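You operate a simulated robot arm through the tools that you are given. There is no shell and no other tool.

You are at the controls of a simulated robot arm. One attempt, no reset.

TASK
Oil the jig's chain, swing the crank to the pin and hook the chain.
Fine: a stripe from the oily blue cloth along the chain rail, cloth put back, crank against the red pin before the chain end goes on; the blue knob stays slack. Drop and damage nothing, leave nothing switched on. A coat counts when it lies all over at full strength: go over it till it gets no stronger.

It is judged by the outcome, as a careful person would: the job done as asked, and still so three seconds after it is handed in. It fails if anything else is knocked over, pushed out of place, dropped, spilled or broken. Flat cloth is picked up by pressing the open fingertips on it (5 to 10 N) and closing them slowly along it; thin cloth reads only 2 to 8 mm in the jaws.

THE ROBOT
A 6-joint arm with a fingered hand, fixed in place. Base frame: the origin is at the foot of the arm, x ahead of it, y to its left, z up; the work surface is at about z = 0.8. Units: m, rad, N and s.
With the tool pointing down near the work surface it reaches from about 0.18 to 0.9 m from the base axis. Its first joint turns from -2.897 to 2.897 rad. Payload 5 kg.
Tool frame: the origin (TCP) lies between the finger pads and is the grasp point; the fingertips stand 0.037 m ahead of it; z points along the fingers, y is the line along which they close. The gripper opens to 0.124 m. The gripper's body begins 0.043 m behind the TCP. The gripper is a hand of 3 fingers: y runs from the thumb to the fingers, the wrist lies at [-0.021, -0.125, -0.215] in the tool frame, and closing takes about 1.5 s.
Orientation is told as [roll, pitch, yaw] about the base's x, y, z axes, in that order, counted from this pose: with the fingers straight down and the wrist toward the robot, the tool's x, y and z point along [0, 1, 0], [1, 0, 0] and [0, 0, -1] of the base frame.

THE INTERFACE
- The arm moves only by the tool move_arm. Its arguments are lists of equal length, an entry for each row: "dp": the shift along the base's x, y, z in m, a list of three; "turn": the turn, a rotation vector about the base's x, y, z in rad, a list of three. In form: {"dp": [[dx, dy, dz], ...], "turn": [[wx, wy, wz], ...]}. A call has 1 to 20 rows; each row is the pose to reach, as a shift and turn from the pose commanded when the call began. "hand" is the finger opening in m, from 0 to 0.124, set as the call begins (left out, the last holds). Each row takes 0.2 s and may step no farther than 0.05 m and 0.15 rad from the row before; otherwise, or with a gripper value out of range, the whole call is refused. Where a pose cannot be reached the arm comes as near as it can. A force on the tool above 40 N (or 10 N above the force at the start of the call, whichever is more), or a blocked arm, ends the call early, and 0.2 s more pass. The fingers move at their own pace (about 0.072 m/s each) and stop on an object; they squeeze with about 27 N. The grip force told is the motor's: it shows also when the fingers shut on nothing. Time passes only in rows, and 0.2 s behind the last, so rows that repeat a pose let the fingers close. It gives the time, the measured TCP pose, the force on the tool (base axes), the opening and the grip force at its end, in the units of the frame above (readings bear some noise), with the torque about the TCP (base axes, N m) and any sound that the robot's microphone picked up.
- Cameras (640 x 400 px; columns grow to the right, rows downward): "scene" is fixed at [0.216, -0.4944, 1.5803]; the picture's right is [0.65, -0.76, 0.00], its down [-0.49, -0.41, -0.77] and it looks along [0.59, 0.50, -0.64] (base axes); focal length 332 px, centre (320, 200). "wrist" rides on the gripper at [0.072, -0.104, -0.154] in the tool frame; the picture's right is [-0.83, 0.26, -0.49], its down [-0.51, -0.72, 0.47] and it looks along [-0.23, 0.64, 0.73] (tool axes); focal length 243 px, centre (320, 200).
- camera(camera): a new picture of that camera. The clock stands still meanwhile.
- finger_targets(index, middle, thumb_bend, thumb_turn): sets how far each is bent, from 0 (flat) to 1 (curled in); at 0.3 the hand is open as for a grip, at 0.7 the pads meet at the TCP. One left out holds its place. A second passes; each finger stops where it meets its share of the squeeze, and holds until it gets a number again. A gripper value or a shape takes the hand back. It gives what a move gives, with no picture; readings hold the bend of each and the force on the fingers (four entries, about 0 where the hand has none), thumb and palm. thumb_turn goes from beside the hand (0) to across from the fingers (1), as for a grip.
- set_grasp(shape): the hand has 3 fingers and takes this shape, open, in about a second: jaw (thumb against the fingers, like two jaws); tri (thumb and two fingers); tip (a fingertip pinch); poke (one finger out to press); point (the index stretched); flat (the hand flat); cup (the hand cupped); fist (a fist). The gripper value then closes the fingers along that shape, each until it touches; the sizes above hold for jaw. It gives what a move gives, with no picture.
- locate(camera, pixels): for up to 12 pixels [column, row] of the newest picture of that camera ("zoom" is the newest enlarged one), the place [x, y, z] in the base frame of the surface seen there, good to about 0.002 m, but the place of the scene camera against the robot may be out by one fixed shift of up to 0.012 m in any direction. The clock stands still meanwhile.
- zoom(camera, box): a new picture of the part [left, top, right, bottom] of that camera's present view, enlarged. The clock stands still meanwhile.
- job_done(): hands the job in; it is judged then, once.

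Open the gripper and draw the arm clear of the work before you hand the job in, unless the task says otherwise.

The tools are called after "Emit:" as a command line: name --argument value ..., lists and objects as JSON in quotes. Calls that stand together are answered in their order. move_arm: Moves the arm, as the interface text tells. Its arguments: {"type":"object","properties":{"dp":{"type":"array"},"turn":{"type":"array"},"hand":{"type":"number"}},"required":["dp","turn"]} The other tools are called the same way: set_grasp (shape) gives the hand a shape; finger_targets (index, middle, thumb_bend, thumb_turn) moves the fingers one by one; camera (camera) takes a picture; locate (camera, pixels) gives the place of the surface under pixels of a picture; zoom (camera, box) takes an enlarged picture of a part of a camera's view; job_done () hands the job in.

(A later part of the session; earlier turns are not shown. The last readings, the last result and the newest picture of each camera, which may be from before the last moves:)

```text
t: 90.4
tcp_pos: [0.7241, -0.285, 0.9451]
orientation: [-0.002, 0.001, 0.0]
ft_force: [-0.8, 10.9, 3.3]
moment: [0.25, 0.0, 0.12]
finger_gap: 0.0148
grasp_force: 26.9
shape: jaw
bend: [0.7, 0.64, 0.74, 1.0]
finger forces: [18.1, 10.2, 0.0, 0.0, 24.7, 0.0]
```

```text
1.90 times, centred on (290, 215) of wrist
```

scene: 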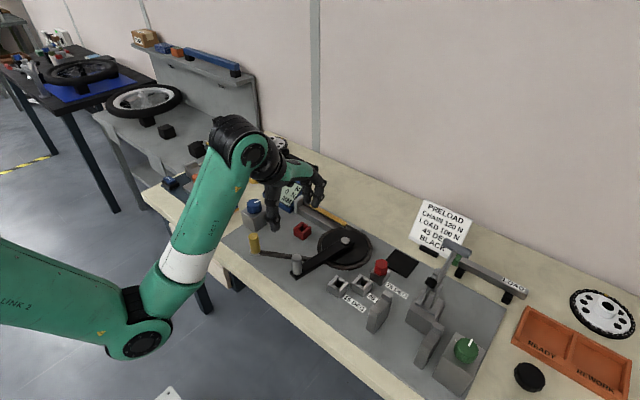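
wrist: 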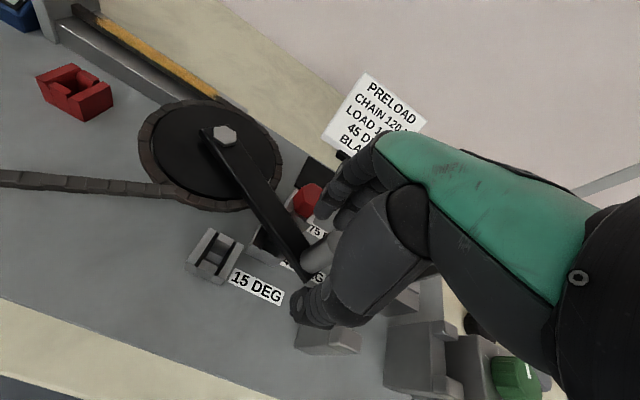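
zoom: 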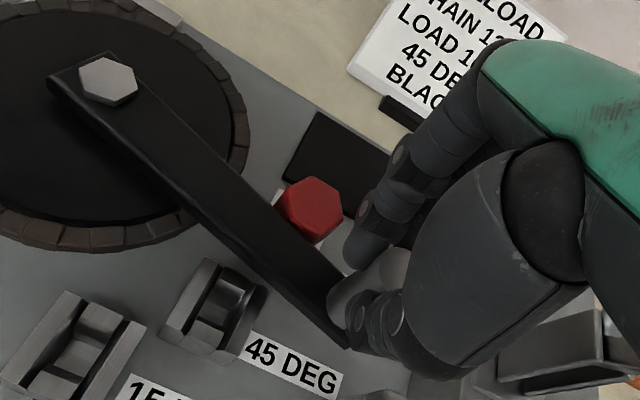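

The crank edge is right beside the pin. I push 2 mm at a time further (with a small radial relief) until the reaction shows in x.

Emit:
move_arm --dp '[[0.002, 0.0005, 0], [0.004, 0.0005, 0], [0.006, 0.0003, 0]]' --turn '[[0, 0, 0], [0, 0, 0], [0, 0, 0]]'

Emit:
zoom --camera "wrist" --box '[180, 110, 400, 320]'

```text
t: 91.2
tcp_pos: [0.7307, -0.2853, 0.9444]
orientation: [-0.001, 0.002, 0.002]
ft_force: [-17.5, 9.5, 4.5]
moment: [0.18, 0.63, 0.04]
finger_gap: 0.0153
grasp_force: 27.4
shape: jaw
bend: [0.7, 0.65, 0.74, 1.0]
finger forces: [15.5, 6.5, 0.1, 0.1, 31.1, 0.0]
```

```text
1.90 times, centred on (290, 215) of wrist
```

zoom: 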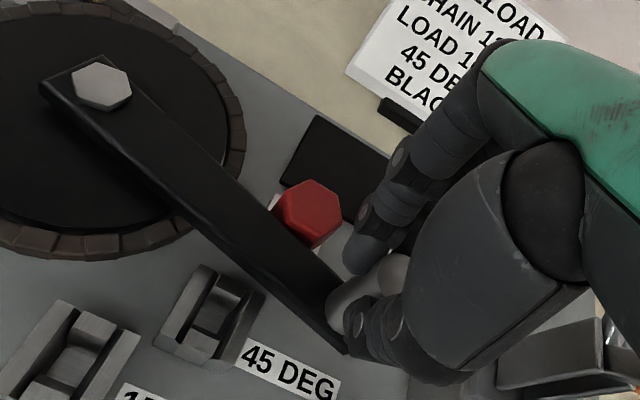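

Reaction of 17.5 N in −x: the crank is firmly against the pin. I open the hand in place.

Emit:
move_arm --dp '[[0, 0, 0], [0, 0, 0], [0, 0, 0], [0, 0, 0], [0, 0, 0], [0, 0, 0]]' --turn '[[0, 0, 0], [0, 0, 0], [0, 0, 0], [0, 0, 0], [0, 0, 0], [0, 0, 0]]' --hand 0.08

Emit:
zoom --camera "wrist" --box '[180, 110, 400, 320]'

Emit:
zoom --camera "scene" --box '[300, 200, 440, 330]'

```text
t: 92.6
tcp_pos: [0.7317, -0.2853, 0.9442]
orientation: [0.0, 0.001, 0.001]
ft_force: [0.4, 0.0, 0.2]
moment: [0.0, -0.02, -0.01]
finger_gap: 0.0795
grasp_force: 0.0
shape: jaw
bend: [0.28, 0.39, 0.62, 1.0]
finger forces: [0.1, 0.0, 0.1, 0.1, 0.1, 0.0]
```

```text
1.90 times, centred on (290, 215) of wrist
```

zoom: 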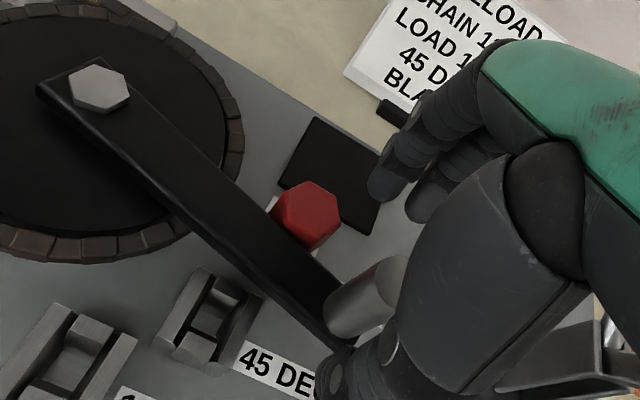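

```text
3.08 times, centred on (370, 265) of scene
```

zoom: 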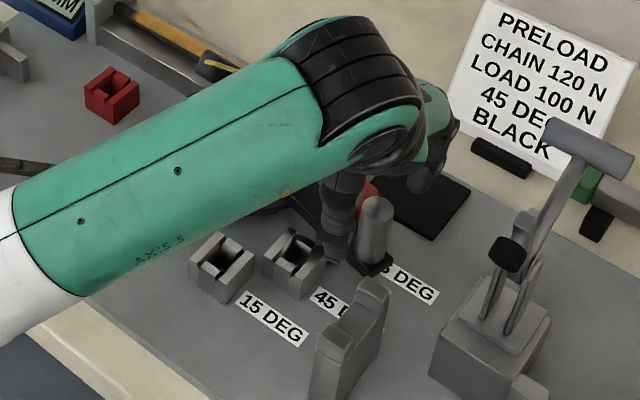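

Released; the crank edge still lies on the red pin. I lift straight up and check the contact from above.

Emit:
move_arm --dp '[[0, 0, 0.02], [0, 0, 0.05], [0, 0, 0.09], [0, 0, 0.13], [0, 0, 0.16]]' --turn '[[0, 0, 0], [0, 0, 0], [0, 0, 0], [0, 0, 0], [0, 0, 0]]'

Emit:
camera --camera "wrist"

Emit:
zoom --camera "wrist" --box '[200, 170, 340, 320]'

Emit:
zoom --camera "scene" --box '[310, 220, 420, 310]'

```text
t: 93.8
tcp_pos: [0.7334, -0.2871, 1.1042]
orientation: [-0.001, 0.0, 0.001]
ft_force: [-0.2, -0.2, -0.5]
moment: [0.05, 0.0, 0.01]
finger_gap: 0.0802
grasp_force: 0.1
shape: jaw
bend: [0.28, 0.39, 0.62, 1.0]
finger forces: [0.1, 0.0, 0.0, 0.0, 0.1, 0.0]
```

```text
taken
```

wrist: 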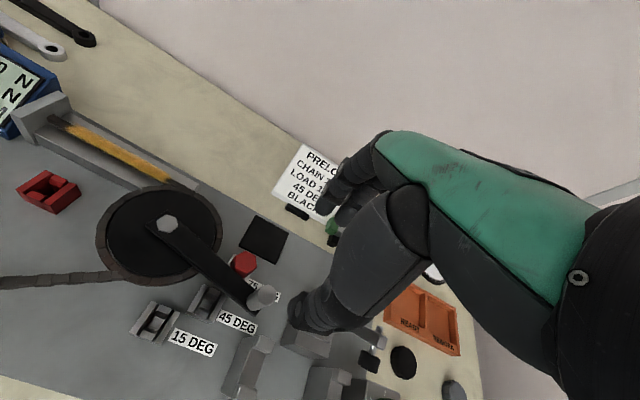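

```text
2.67 times, centred on (270, 245) of wrist
```

zoom: 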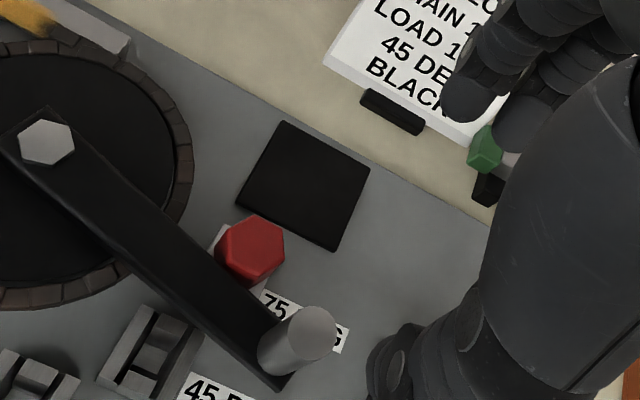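

```text
4.44 times, centred on (365, 265) of scene
```

zoom: 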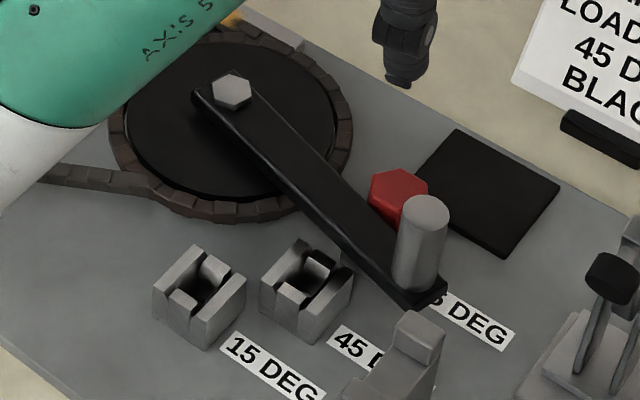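

The crank is clearly against the pin. Now the chain end: I look closely at the yellow handle and the plate beneath it, and the red socket.

Emit:
zoom --camera "scene" --box '[240, 225, 275, 265]'

Emit:
zoom --camera "scene" --box '[235, 195, 365, 285]'

Emit:
zoom --camera "scene" --box '[370, 250, 400, 290]'

```text
10.00 times, centred on (258, 245) of scene
```

zoom: 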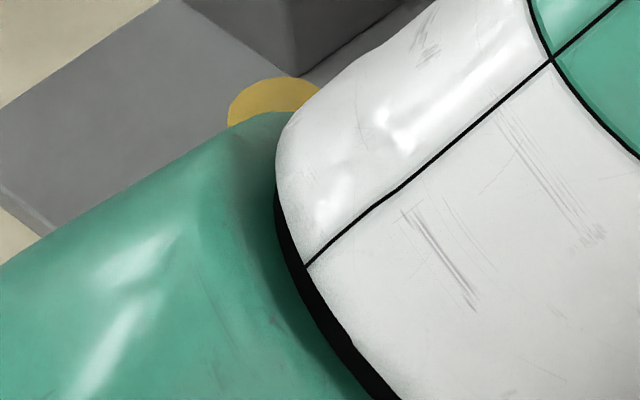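

```text
4.44 times, centred on (300, 240) of scene
```

zoom: 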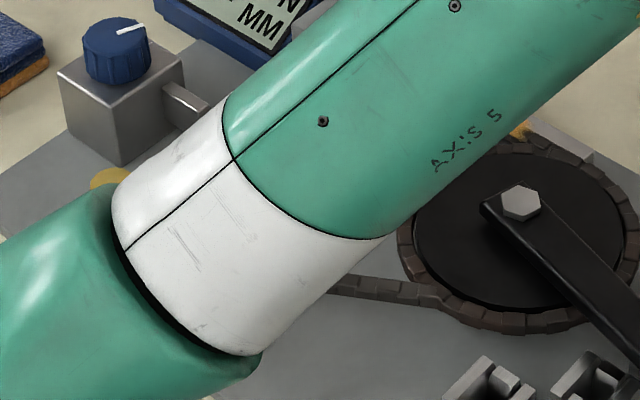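

```text
10.00 times, centred on (385, 270) of scene
```

zoom: 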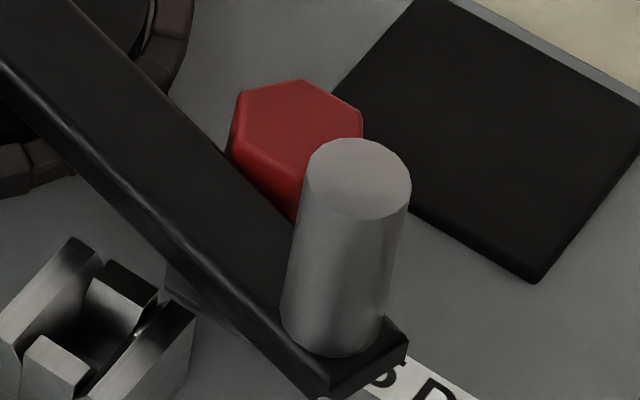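

The forearm hides the yellow handle in the scene view. I move the hand to a viewing place at about (0.62,−0.02,1.02), where the wrist camera sees the chain end beside the hand.

Emit:
move_arm --dp '[[-0.014, 0.033, 0], [-0.028, 0.066, 0], [-0.042, 0.1, 0], [-0.056, 0.133, 0], [-0.07, 0.167, 0], [-0.085, 0.2, 0], [-0.1, 0.233, 0], [-0.113, 0.267, 0], [-0.113, 0.267, -0.03], [-0.113, 0.267, -0.06], [-0.113, 0.267, -0.08]]' --turn '[[0, 0, 0], [0, 0, 0], [0, 0, 0], [0, 0, 0], [0, 0, 0], [0, 0, 0], [0, 0, 0], [0, 0, 0], [0, 0, 0], [0, 0, 0], [0, 0, 0]]'

Emit:
camera --camera "wrist"

Emit:
zoom --camera "wrist" --box '[150, 200, 300, 330]'

Emit:
zoom --camera "scene" --box '[230, 190, 370, 290]'

```text
t: 96.2
tcp_pos: [0.6179, -0.0195, 1.0233]
orientation: [-0.003, -0.002, 0.002]
ft_force: [0.2, 0.2, 0.0]
moment: [-0.01, -0.02, 0.0]
finger_gap: 0.0799
grasp_force: 0.0
shape: jaw
bend: [0.28, 0.39, 0.62, 1.0]
finger forces: [0.0, 0.1, 0.0, 0.0, 0.1, 0.0]
```

```text
taken
```

wrist: 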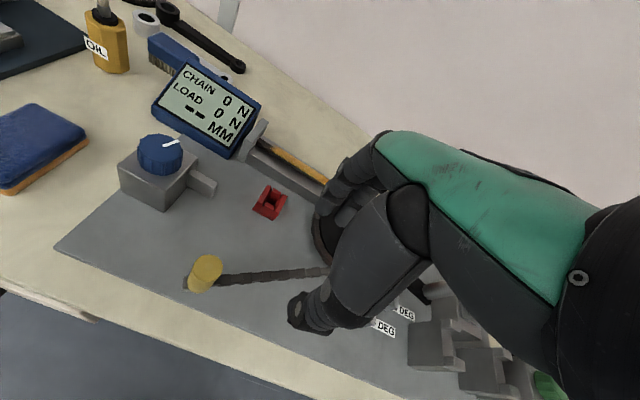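

```text
3.08 times, centred on (225, 265) of wrist
```

zoom: 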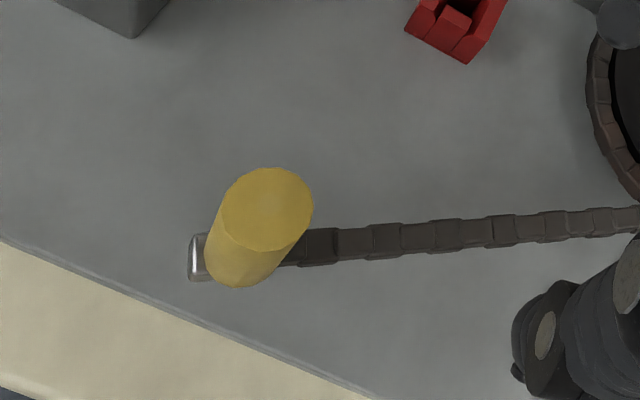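

```text
4.00 times, centred on (300, 240) of scene
```

zoom: 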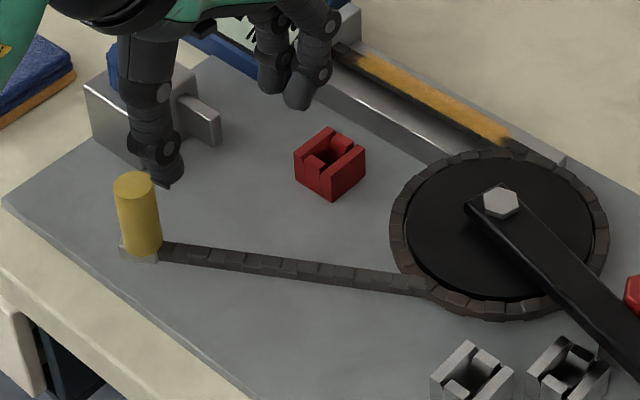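

I locate the chain end's plate (195,255), yellow top centre (268,210), chain (350,243) and the jig surface beside it in the wrist close-up.

Emit:
zoom --camera "wrist" --box '[170, 235, 250, 305]'

Emit:
locate --camera "zoom" --pixels '[[300, 145], [230, 150], [370, 130], [300, 105], [290, 200], [150, 215], [125, 250], [165, 275], [150, 260], [110, 300], [400, 220], [480, 215]]'

```text
5.71 times, centred on (210, 270) of wrist
```

zoom: 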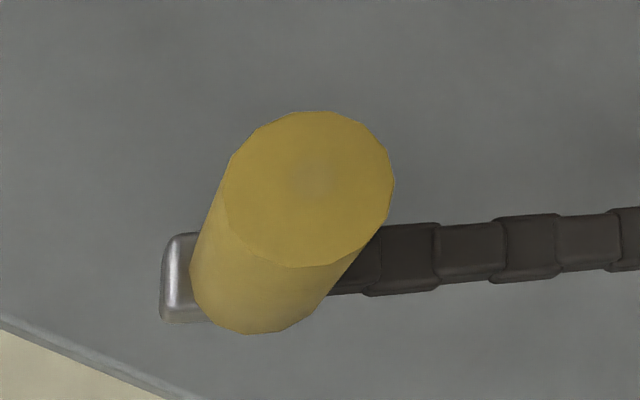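

```text
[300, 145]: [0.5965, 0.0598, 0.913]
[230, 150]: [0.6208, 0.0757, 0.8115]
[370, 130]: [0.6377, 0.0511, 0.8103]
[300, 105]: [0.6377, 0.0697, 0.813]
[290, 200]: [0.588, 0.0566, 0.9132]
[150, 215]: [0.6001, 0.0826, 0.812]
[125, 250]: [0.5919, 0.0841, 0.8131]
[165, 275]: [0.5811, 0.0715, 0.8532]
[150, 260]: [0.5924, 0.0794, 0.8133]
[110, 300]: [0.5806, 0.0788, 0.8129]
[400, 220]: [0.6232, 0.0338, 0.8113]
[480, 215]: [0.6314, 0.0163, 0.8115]
```

I look from the scene camera at the underside of the chain end for a peg.

Emit:
zoom --camera "scene" --box '[252, 230, 282, 262]'

Emit:
zoom --camera "scene" --box '[240, 225, 310, 275]'

```text
12.50 times, centred on (267, 246) of scene
```

zoom: 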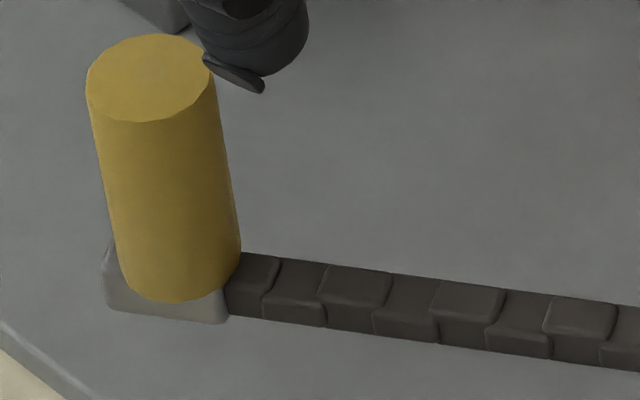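

```text
8.00 times, centred on (275, 250) of scene
```

zoom: 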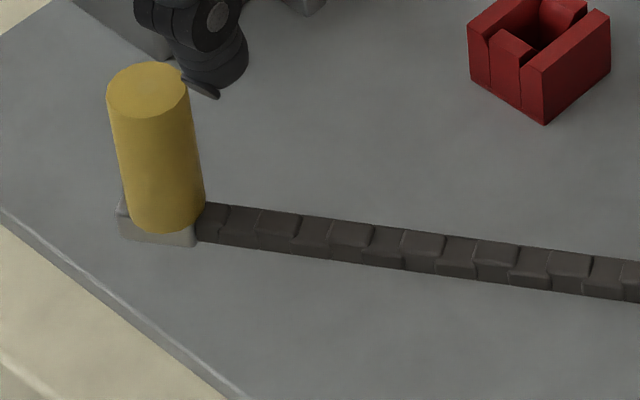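

No peg is visible; the chain end is a small metal plate (top z≈0.855) under the yellow handle. I go above the handle at (0.591,0.055) with a small yaw and then descend around it.

Emit:
move_arm --dp '[[-0.007, 0.02, 0], [-0.014, 0.04, 0], [-0.021, 0.06, 0], [-0.027, 0.0745, 0], [-0.027, 0.0745, -0.02]]' --turn '[[0, 0, 0.1], [0, 0, 0.2], [0, 0, 0.3], [0, 0, 0.3], [0, 0, 0.3]]'

Emit:
camera --camera "wrist"

Emit:
zoom --camera "scene" --box '[200, 180, 320, 280]'

```text
t: 97.4
tcp_pos: [0.5919, 0.0566, 1.0046]
orientation: [-0.001, -0.003, 0.301]
ft_force: [-1.0, -0.8, 0.0]
moment: [0.02, 0.01, 0.02]
finger_gap: 0.0796
grasp_force: 0.0
shape: jaw
bend: [0.28, 0.39, 0.62, 1.0]
finger forces: [0.1, 0.1, 0.1, 0.0, 0.0, 0.0]
```

```text
taken
```

wrist: 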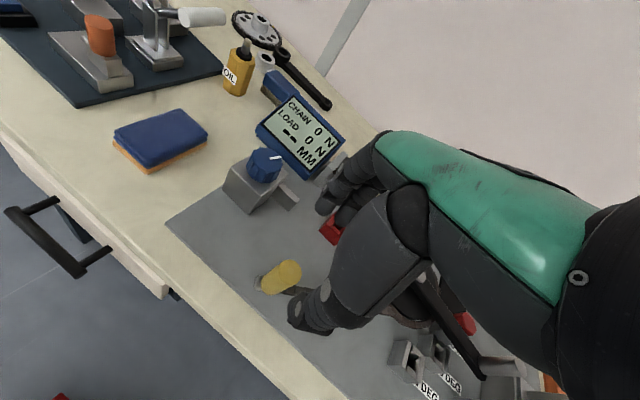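

```text
4.00 times, centred on (260, 230) of scene
```

zoom: 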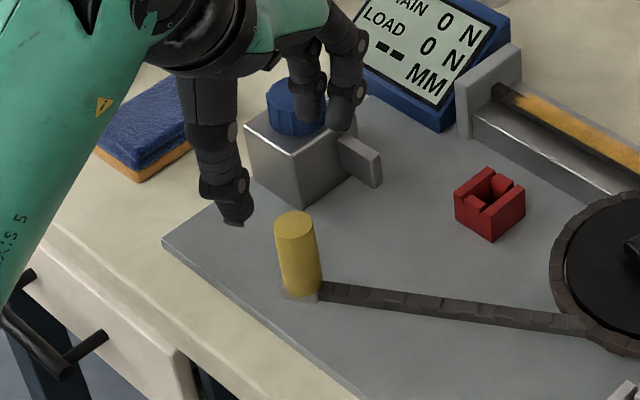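

The yellow top is at wrist (286,272); I check its centre before descending.

Emit:
zoom --camera "wrist" --box '[240, 230, 320, 310]'

Emit:
locate --camera "zoom" --pixels '[[360, 205], [330, 185], [400, 230], [385, 170], [340, 240], [300, 260], [155, 255], [140, 230]]'

```text
5.00 times, centred on (280, 270) of wrist
```

zoom: 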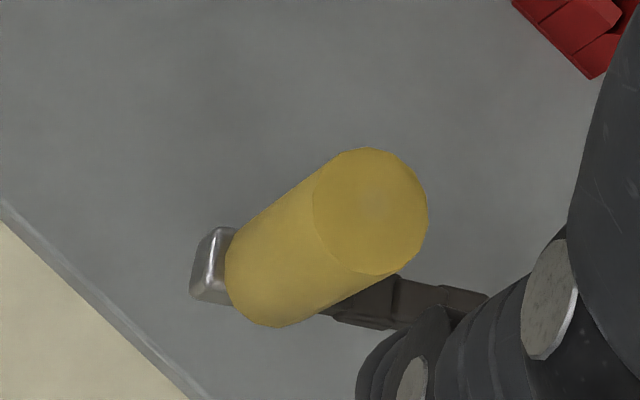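

```text
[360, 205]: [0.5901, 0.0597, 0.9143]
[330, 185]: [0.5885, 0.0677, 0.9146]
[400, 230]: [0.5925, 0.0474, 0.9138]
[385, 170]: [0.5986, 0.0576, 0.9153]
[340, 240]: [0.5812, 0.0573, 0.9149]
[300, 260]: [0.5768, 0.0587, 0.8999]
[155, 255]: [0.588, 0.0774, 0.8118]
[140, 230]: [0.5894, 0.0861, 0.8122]
```

Centre is ≈(0.5905,0.057), right under the TCP. I descend to TCP z≈0.902 (fingertips ≈0.865, 1 cm above the chain).

Emit:
move_arm --dp '[[-0.001, 0, -0.03], [-0.001, 0, -0.055], [-0.001, 0, -0.075], [-0.001, 0, -0.09], [-0.001, 0, -0.1]]' --turn '[[0, 0, 0], [0, 0, 0], [0, 0, 0], [0, 0, 0], [0, 0, 0]]'

Emit:
zoom --camera "wrist" --box '[220, 170, 400, 340]'

Emit:
zoom --camera "scene" --box '[220, 190, 310, 270]'

```text
t: 98.6
tcp_pos: [0.5897, 0.0574, 0.9047]
orientation: [-0.001, -0.001, 0.299]
ft_force: [-0.3, 0.5, 0.6]
moment: [0.0, 0.02, -0.01]
finger_gap: 0.0799
grasp_force: 0.1
shape: jaw
bend: [0.28, 0.39, 0.62, 1.0]
finger forces: [0.0, 0.1, 0.1, 0.1, 0.0, 0.0]
```

```text
2.35 times, centred on (310, 255) of wrist
```

zoom: 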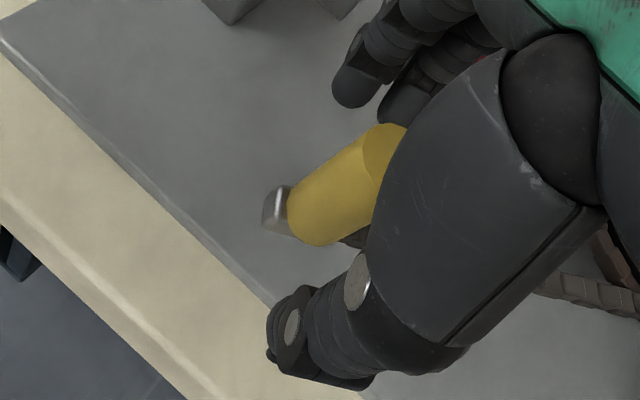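

```text
5.00 times, centred on (265, 230) of scene
```

zoom: 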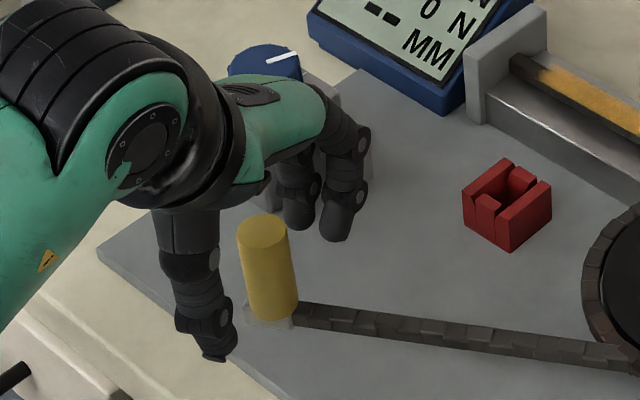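

The thumb and fingers straddle the yellow handle. I close.

Emit:
move_arm --dp '[[0, 0, 0], [0, 0, 0], [0, 0, 0], [0, 0, 0], [0, 0, 0], [0, 0, 0], [0, 0, 0]]' --turn '[[0, 0, 0], [0, 0, 0], [0, 0, 0], [0, 0, 0], [0, 0, 0], [0, 0, 0], [0, 0, 0]]' --hand 0.0

Emit:
zoom --camera "wrist" --box '[220, 170, 400, 340]'

Emit:
zoom --camera "scene" --box '[220, 190, 310, 270]'

```text
t: 100.2
tcp_pos: [0.5901, 0.0568, 0.904]
orientation: [-0.003, -0.001, 0.3]
ft_force: [0.0, 0.3, -3.8]
moment: [0.0, -0.02, -0.03]
finger_gap: 0.0184
grasp_force: 27.1
shape: jaw
bend: [0.73, 0.64, 0.74, 1.0]
finger forces: [15.3, 6.8, 0.1, 0.1, 23.6, 0.0]
```

```text
2.35 times, centred on (310, 255) of wrist
```

zoom: 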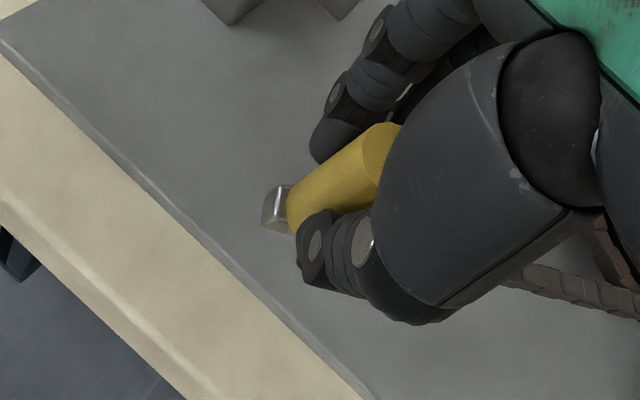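

```text
5.00 times, centred on (265, 230) of scene
```

zoom: 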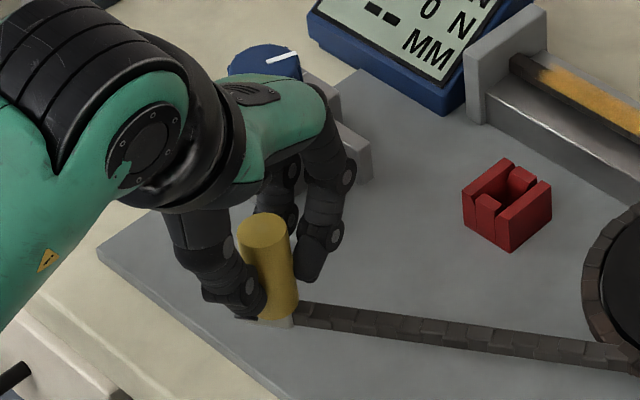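

Gripped firmly (24 N vs 15+7 N). I lift gently 12 mm to see how the chain end behaves.

Emit:
move_arm --dp '[[0, 0, 0.003], [0, 0, 0.006], [0, 0, 0.009], [0, 0, 0.012]]' --turn '[[0, 0, 0], [0, 0, 0], [0, 0, 0], [0, 0, 0]]'

Emit:
zoom --camera "scene" --box '[240, 210, 330, 280]'

```text
t: 101.2
tcp_pos: [0.5907, 0.0554, 0.9139]
orientation: [0.0, 0.005, 0.301]
ft_force: [-0.3, 0.5, -34.5]
moment: [-0.01, 0.04, -0.01]
finger_gap: 0.0161
grasp_force: 27.4
shape: jaw
bend: [0.72, 0.64, 0.74, 1.0]
finger forces: [15.4, 8.5, 0.0, 0.1, 20.1, 0.1]
```

```text
5.71 times, centred on (285, 245) of scene
```

zoom: 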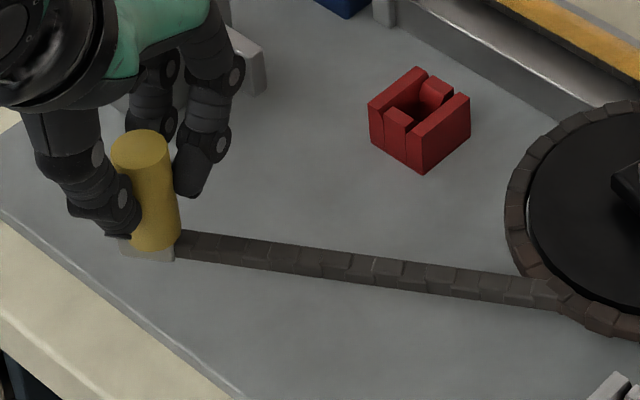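

The chain end resists lifting (−34 N) and its plate did not rise, so it moves only in its plane. I go back down to relieve it.

Emit:
move_arm --dp '[[0, 0, -0.004], [0, 0, -0.008], [0, 0, -0.0105], [0, 0, -0.0105]]' --turn '[[0, 0, 0], [0, 0, 0], [0, 0, 0], [0, 0, 0]]'

```text
t: 102.2
tcp_pos: [0.5918, 0.0559, 0.9097]
orientation: [-0.004, -0.012, 0.3]
ft_force: [-3.1, 8.1, 42.7]
moment: [0.25, 0.09, 0.05]
finger_gap: 0.0206
grasp_force: 27.0
shape: jaw
bend: [0.73, 0.64, 0.75, 1.0]
finger forces: [24.9, 11.1, 0.0, 0.0, 33.8, 0.0]
```

Now it pushes up 43 N: the fingers had slipped along the handle. I open the hand to release the stress and re-grip.

Emit:
move_arm --dp '[[0, 0, 0.002], [0, 0, 0.004], [0, 0, 0.004], [0, 0, 0.004]]' --turn '[[0, 0, 0], [0, 0, 0], [0, 0, 0], [0, 0, 0]]' --hand 0.06

Emit:
zoom --camera "scene" --box '[240, 210, 330, 280]'

Emit:
camera --camera "wrist"

```text
t: 103.2
tcp_pos: [0.5911, 0.0562, 0.9104]
orientation: [-0.002, -0.001, 0.302]
ft_force: [0.5, 0.1, 0.0]
moment: [0.01, 0.0, 0.01]
finger_gap: 0.0592
grasp_force: 0.1
shape: jaw
bend: [0.74, 0.46, 0.7, 1.0]
finger forces: [0.0, 0.0, 0.0, 0.0, 0.1, 0.0]
```

```text
5.71 times, centred on (285, 245) of scene
```

zoom: 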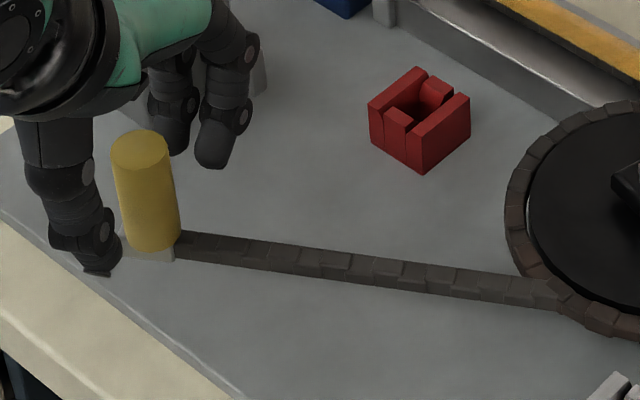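

```text
taken
```

wrist: 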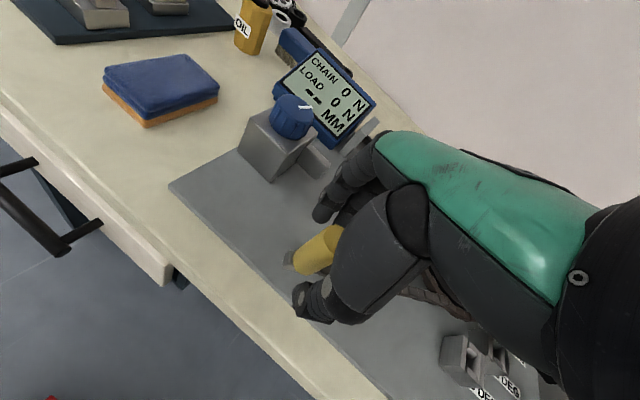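

The chain end is unmoved and unstressed. I lower 5 mm, re-grip, and will test an in-plane move instead.

Emit:
move_arm --dp '[[0, 0, -0.003], [0, 0, -0.005], [0, 0, -0.005]]' --turn '[[0, 0, 0], [0, 0, 0], [0, 0, 0]]'

Emit:
move_arm --dp '[[0, 0, 0], [0, 0, 0], [0, 0, 0], [0, 0, 0], [0, 0, 0], [0, 0, 0]]' --turn '[[0, 0, 0], [0, 0, 0], [0, 0, 0], [0, 0, 0], [0, 0, 0], [0, 0, 0]]' --hand 0.0

```text
t: 104.0
tcp_pos: [0.591, 0.0552, 0.905]
orientation: [-0.002, -0.001, 0.299]
ft_force: [-0.1, 0.0, -0.1]
moment: [-0.03, -0.01, 0.0]
finger_gap: 0.0592
grasp_force: 0.0
shape: jaw
bend: [0.74, 0.46, 0.7, 1.0]
finger forces: [0.1, 0.1, 0.1, 0.0, 0.0, 0.0]
```

```text
t: 105.4
tcp_pos: [0.5897, 0.056, 0.9048]
orientation: [-0.001, 0.002, 0.3]
ft_force: [0.0, 0.9, -3.7]
moment: [0.03, 0.0, -0.01]
finger_gap: 0.0188
grasp_force: 27.0
shape: jaw
bend: [0.73, 0.64, 0.74, 1.0]
finger forces: [15.2, 6.8, 0.0, 0.0, 23.5, 0.0]
```

I test moving it 10 mm sideways, perpendicular to the chain (+0.87,+0.5), at constant height, reading the reaction.

Emit:
move_arm --dp '[[0.003, 0.0017, 0], [0.006, 0.0034, 0], [0.0087, 0.005, 0], [0.0087, 0.005, 0]]' --turn '[[0, 0, 0], [0, 0, 0], [0, 0, 0], [0, 0, 0]]'

Emit:
zoom --camera "scene" --box '[240, 210, 330, 280]'

```text
t: 106.4
tcp_pos: [0.5982, 0.0608, 0.9053]
orientation: [-0.002, -0.001, 0.3]
ft_force: [0.2, -1.0, -0.7]
moment: [0.01, -0.02, -0.07]
finger_gap: 0.0186
grasp_force: 26.9
shape: jaw
bend: [0.73, 0.64, 0.74, 1.0]
finger forces: [15.5, 7.3, 0.0, 0.1, 24.2, 0.0]
```

```text
5.71 times, centred on (285, 245) of scene
```

zoom: 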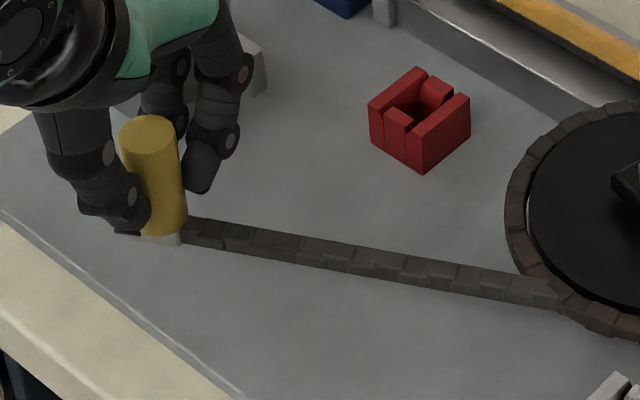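

It moves sideways freely. Now I test a move along the chain (slackening direction, +0.5,−0.87) by 8 mm.

Emit:
move_arm --dp '[[0.0013, -0.0023, 0], [0.0026, -0.0046, 0], [0.004, -0.007, 0], [0.004, -0.007, 0]]' --turn '[[0, 0, 0], [0, 0, 0], [0, 0, 0], [0, 0, 0]]'

Emit:
zoom --camera "scene" --box '[240, 210, 330, 280]'

```text
t: 107.4
tcp_pos: [0.6028, 0.0564, 0.9042]
orientation: [0.002, -0.001, 0.305]
ft_force: [-16.7, 34.7, 6.8]
moment: [0.93, 0.43, 0.23]
finger_gap: 0.0181
grasp_force: 26.7
shape: jaw
bend: [0.73, 0.72, 0.75, 1.0]
finger forces: [27.1, 2.3, 0.0, 0.0, 26.2, 0.0]
```

```text
5.71 times, centred on (285, 245) of scene
```

zoom: 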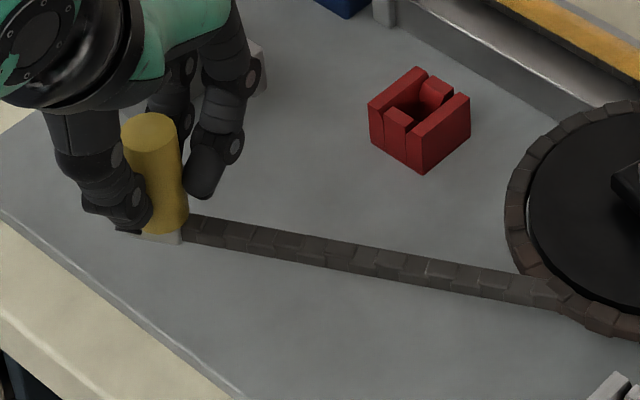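

Pushing along the chain gives 38 N: the chain end swings sideways freely but is stiff lengthwise and vertically. I relieve that force, and look at the blue-knob tensioner's bar, which sits on the chain's natural straight line (x≈0.70).

Emit:
move_arm --dp '[[-0.002, 0.0035, 0], [-0.004, 0.007, 0], [-0.004, 0.007, 0]]' --turn '[[0, 0, 0], [0, 0, 0], [0, 0, 0]]'

Emit:
zoom --camera "scene" --box '[240, 195, 310, 245]'

Emit:
camera --camera "wrist"

Emit:
zoom --camera "wrist" --box '[230, 80, 350, 200]'

```text
t: 108.2
tcp_pos: [0.601, 0.0598, 0.904]
orientation: [-0.006, -0.001, 0.299]
ft_force: [2.3, -6.3, -1.1]
moment: [-0.18, -0.17, -0.07]
finger_gap: 0.0183
grasp_force: 26.8
shape: jaw
bend: [0.73, 0.72, 0.75, 1.0]
finger forces: [21.7, 18.8, 0.1, 0.1, 23.0, 0.0]
```

```text
8.00 times, centred on (275, 220) of scene
```

zoom: 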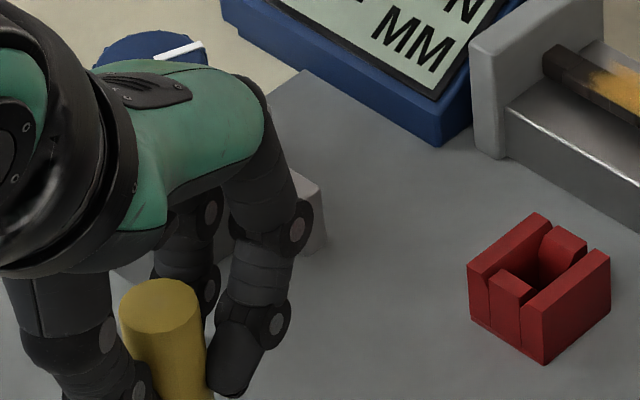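

```text
taken
```

wrist: 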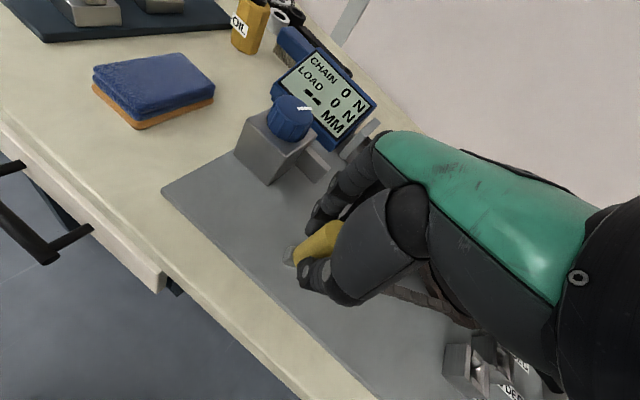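

```text
3.33 times, centred on (290, 140) of wrist
```

zoom: 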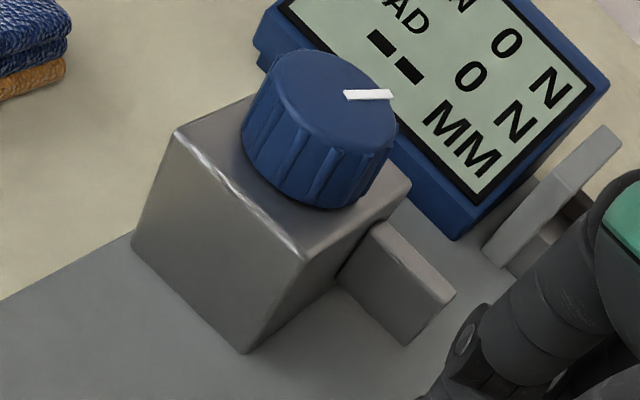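

I locate the tensioner bar: tip corners (453,295), (405,340), root (372,222), box corner (300,258).

Emit:
locate --camera "zoom" --pixels '[[450, 293], [408, 318], [405, 340], [375, 225], [340, 270], [300, 255], [405, 190], [180, 135], [240, 345], [430, 320], [320, 100]]'

```text
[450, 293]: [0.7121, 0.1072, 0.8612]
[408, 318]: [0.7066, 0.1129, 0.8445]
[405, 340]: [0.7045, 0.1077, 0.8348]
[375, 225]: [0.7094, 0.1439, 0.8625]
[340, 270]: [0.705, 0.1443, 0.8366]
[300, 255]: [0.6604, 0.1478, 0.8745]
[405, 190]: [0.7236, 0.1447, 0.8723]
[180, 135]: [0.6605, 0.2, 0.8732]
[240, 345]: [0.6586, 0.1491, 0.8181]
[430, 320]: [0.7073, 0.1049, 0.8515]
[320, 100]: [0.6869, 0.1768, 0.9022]
```

The bar (tip at ≈(0.710,0.105), z 0.835–0.862) lies in the chain's own plane, so it is the place the chain end swings to; the red block is off the arc. I swing the end along its arc, turning the hand with the chain, for the first ~45 mm.

Emit:
move_arm --dp '[[0.0093, 0.0012, 0], [0.0183, 0.0048, 0], [0.0273, 0.0079, 0], [0.0363, 0.0107, 0], [0.0453, 0.0131, 0]]' --turn '[[0, 0, -0.038], [0, 0, -0.076], [0, 0, -0.115], [0, 0, -0.153], [0, 0, -0.19]]'

Emit:
zoom --camera "scene" --box '[240, 195, 350, 285]'

Emit:
camera --camera "wrist"

```text
t: 109.4
tcp_pos: [0.6435, 0.0753, 0.9049]
orientation: [0.0, -0.002, 0.111]
ft_force: [-3.6, 8.9, 0.1]
moment: [0.24, -0.02, -0.01]
finger_gap: 0.0182
grasp_force: 26.4
shape: jaw
bend: [0.73, 0.72, 0.75, 1.0]
finger forces: [22.9, 10.8, 0.0, 0.1, 24.4, 0.0]
```

```text
4.44 times, centred on (295, 240) of scene
```

zoom: 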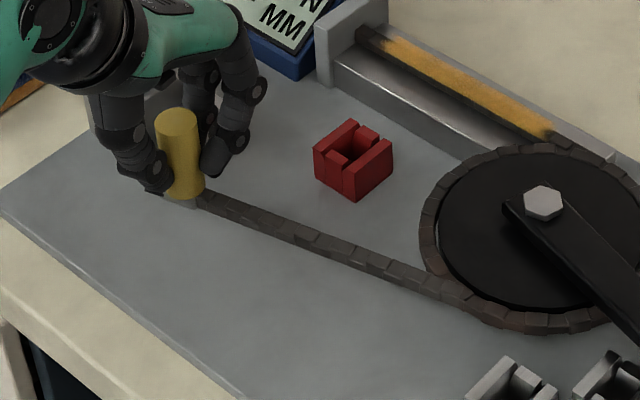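

```text
taken
```

wrist: 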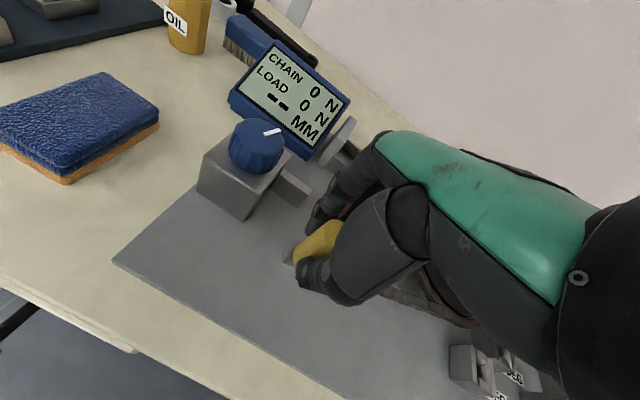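

It follows the arc with small force (9 N outward). I continue with +1 mm outward correction, 36 mm more toward the bar.

Emit:
move_arm --dp '[[0.009, 0.0031, 0], [0.018, 0.0048, 0], [0.027, 0.0061, 0], [0.036, 0.0071, 0]]' --turn '[[0, 0, -0.037], [0, 0, -0.074], [0, 0, -0.111], [0, 0, -0.148]]'

Emit:
zoom --camera "scene" --box '[240, 195, 350, 285]'

Emit:
camera --camera "wrist"

Emit:
zoom --camera "wrist" --box '[190, 140, 360, 320]'

```text
t: 110.4
tcp_pos: [0.6798, 0.0807, 0.9045]
orientation: [-0.004, -0.001, -0.037]
ft_force: [0.4, -9.6, 1.9]
moment: [-0.36, -0.11, -0.23]
finger_gap: 0.0181
grasp_force: 26.9
shape: jaw
bend: [0.73, 0.72, 0.75, 1.0]
finger forces: [21.3, 20.8, 0.1, 0.1, 23.9, 0.1]
```

```text
4.44 times, centred on (295, 240) of scene
```

zoom: 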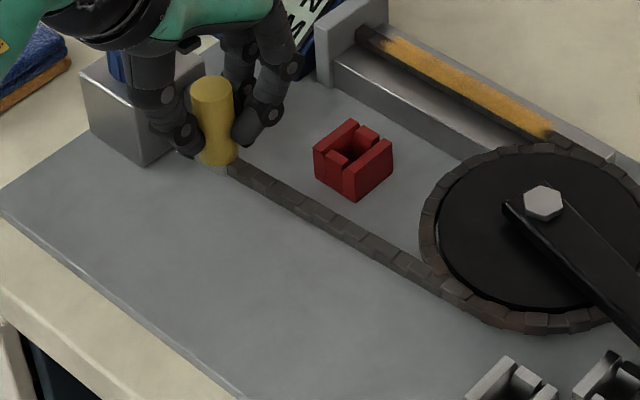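

```text
taken
```

wrist: 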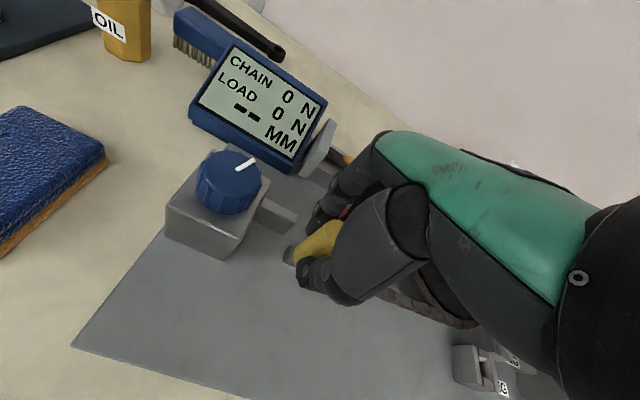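

```text
2.22 times, centred on (275, 230) of wrist
```

zoom: 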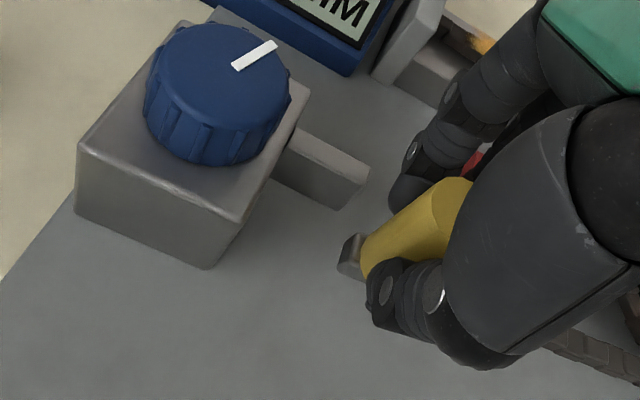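

The plate end (345,258) is close to the bar tip (350,190). I measure both.

Emit:
locate --camera "zoom" --pixels '[[347, 245], [342, 265], [358, 240], [350, 275], [365, 172], [335, 208], [345, 190], [300, 135], [440, 185], [362, 255]]'

```text
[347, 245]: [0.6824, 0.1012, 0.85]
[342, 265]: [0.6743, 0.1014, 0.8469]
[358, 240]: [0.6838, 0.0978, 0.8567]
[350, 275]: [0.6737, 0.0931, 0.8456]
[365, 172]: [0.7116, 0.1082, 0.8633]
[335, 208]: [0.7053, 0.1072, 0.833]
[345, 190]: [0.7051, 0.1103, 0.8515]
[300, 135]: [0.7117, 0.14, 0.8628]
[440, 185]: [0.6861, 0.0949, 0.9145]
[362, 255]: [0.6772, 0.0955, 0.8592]
```

Plate end is at y≈0.101, bar tip at ≈0.106, bar x≈0.705–0.713. I continue in smaller steps toward x≈0.70, watching force and sound.

Emit:
move_arm --dp '[[0.006, 0.0, 0], [0.012, 0.0002, 0], [0.017, 0.0003, 0]]' --turn '[[0, 0, -0.024], [0, 0, -0.048], [0, 0, -0.068]]'

Emit:
zoom --camera "wrist" --box '[190, 140, 360, 320]'

Emit:
zoom --camera "scene" --box '[250, 195, 340, 265]'

```text
t: 111.2
tcp_pos: [0.6964, 0.0817, 0.9037]
orientation: [-0.003, 0.002, -0.105]
ft_force: [-19.3, -9.6, 9.9]
moment: [-0.23, 0.58, -0.16]
finger_gap: 0.0188
grasp_force: 27.0
shape: jaw
bend: [0.73, 0.72, 0.74, 1.0]
finger forces: [15.1, 18.1, 0.1, 0.1, 33.4, 0.1]
```

```text
2.22 times, centred on (275, 230) of wrist
```

zoom: 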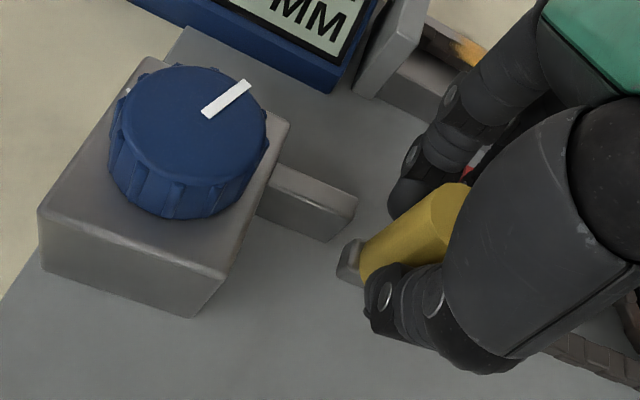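

```text
5.71 times, centred on (295, 230) of scene
```

zoom: 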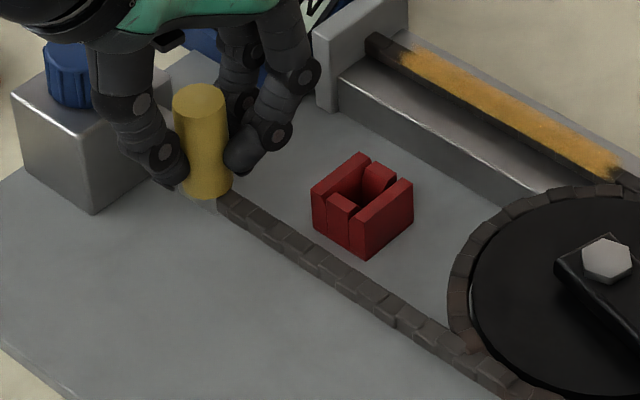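

Fx is now −19 N: something stops the end at TCP x≈0.696. I measure plate end and bar tip again to see whether it's the bar or an end stop.

Emit:
zoom --camera "wrist" --box '[250, 210, 310, 270]'

Emit:
locate --camera "zoom" --pixels '[[390, 140], [345, 200], [360, 175], [310, 190], [420, 215], [400, 235], [395, 265], [450, 225], [430, 250], [385, 215]]'

```text
6.67 times, centred on (280, 240) of wrist
```

zoom: 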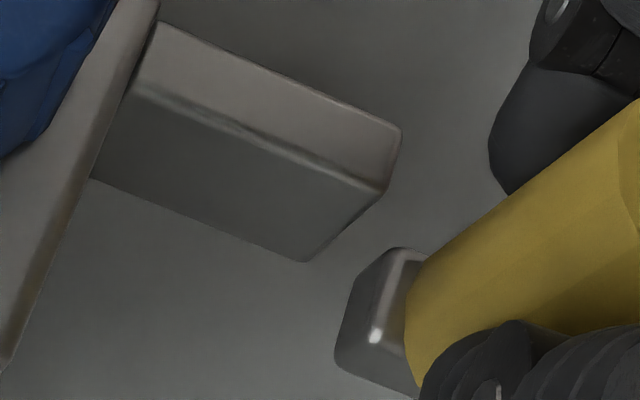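

```text
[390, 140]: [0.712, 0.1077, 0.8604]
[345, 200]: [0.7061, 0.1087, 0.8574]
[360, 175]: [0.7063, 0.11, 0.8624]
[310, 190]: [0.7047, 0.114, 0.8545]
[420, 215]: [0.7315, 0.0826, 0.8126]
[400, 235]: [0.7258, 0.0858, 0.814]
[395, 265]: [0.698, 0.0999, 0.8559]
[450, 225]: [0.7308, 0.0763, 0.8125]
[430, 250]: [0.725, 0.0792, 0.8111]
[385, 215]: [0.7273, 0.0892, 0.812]
```

The plate end (y≈0.102) does not touch the bar tip (≈0.106), so the resistance is at the end's own stop/catch. I push 3 mm further in 1 mm steps to feel whether it seats.

Emit:
move_arm --dp '[[0.001, 0, 0], [0.002, 0, 0], [0.003, 0, 0]]' --turn '[[0, 0, 0], [0, 0, 0], [0, 0, 0]]'

Emit:
zoom --camera "wrist" --box '[230, 190, 330, 290]'

Emit:
camera --camera "scene"

```text
t: 112.0
tcp_pos: [0.6992, 0.0819, 0.9046]
orientation: [-0.002, 0.001, -0.104]
ft_force: [-26.4, -3.4, 6.0]
moment: [-0.09, 0.98, -0.09]
finger_gap: 0.0187
grasp_force: 27.3
shape: jaw
bend: [0.73, 0.72, 0.74, 1.0]
finger forces: [10.3, 10.9, 0.0, 0.0, 36.5, 0.1]
```

```text
4.00 times, centred on (280, 240) of wrist
```

zoom: 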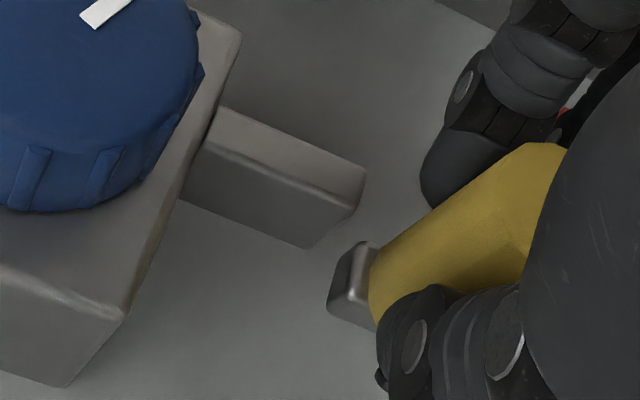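

```text
taken
```

scene: 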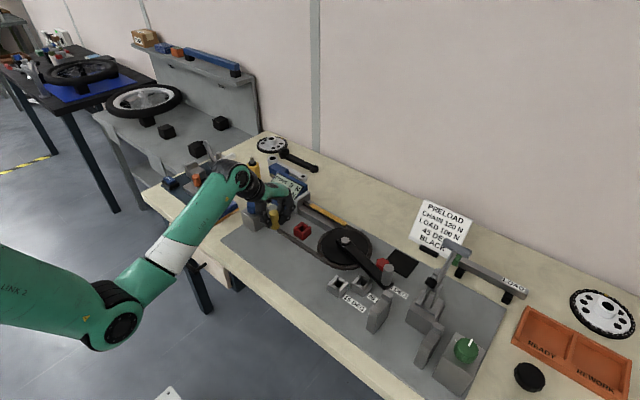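

Force rises to −26 N with only 3 mm more: a firm stop at x≈0.695, with the chain lying straight along y. I back off gently to see whether the end is caught there.

Emit:
move_arm --dp '[[-0.002, 0, 0], [-0.004, 0, 0], [-0.0045, 0, 0]]' --turn '[[0, 0, 0], [0, 0, 0], [0, 0, 0]]'

```text
t: 112.8
tcp_pos: [0.6958, 0.0824, 0.9041]
orientation: [-0.001, -0.002, -0.104]
ft_force: [-5.3, -0.6, -2.6]
moment: [-0.04, 0.19, -0.08]
finger_gap: 0.0182
grasp_force: 26.9
shape: jaw
bend: [0.73, 0.72, 0.74, 1.0]
finger forces: [16.7, 10.0, 0.0, 0.0, 26.2, 0.1]
```

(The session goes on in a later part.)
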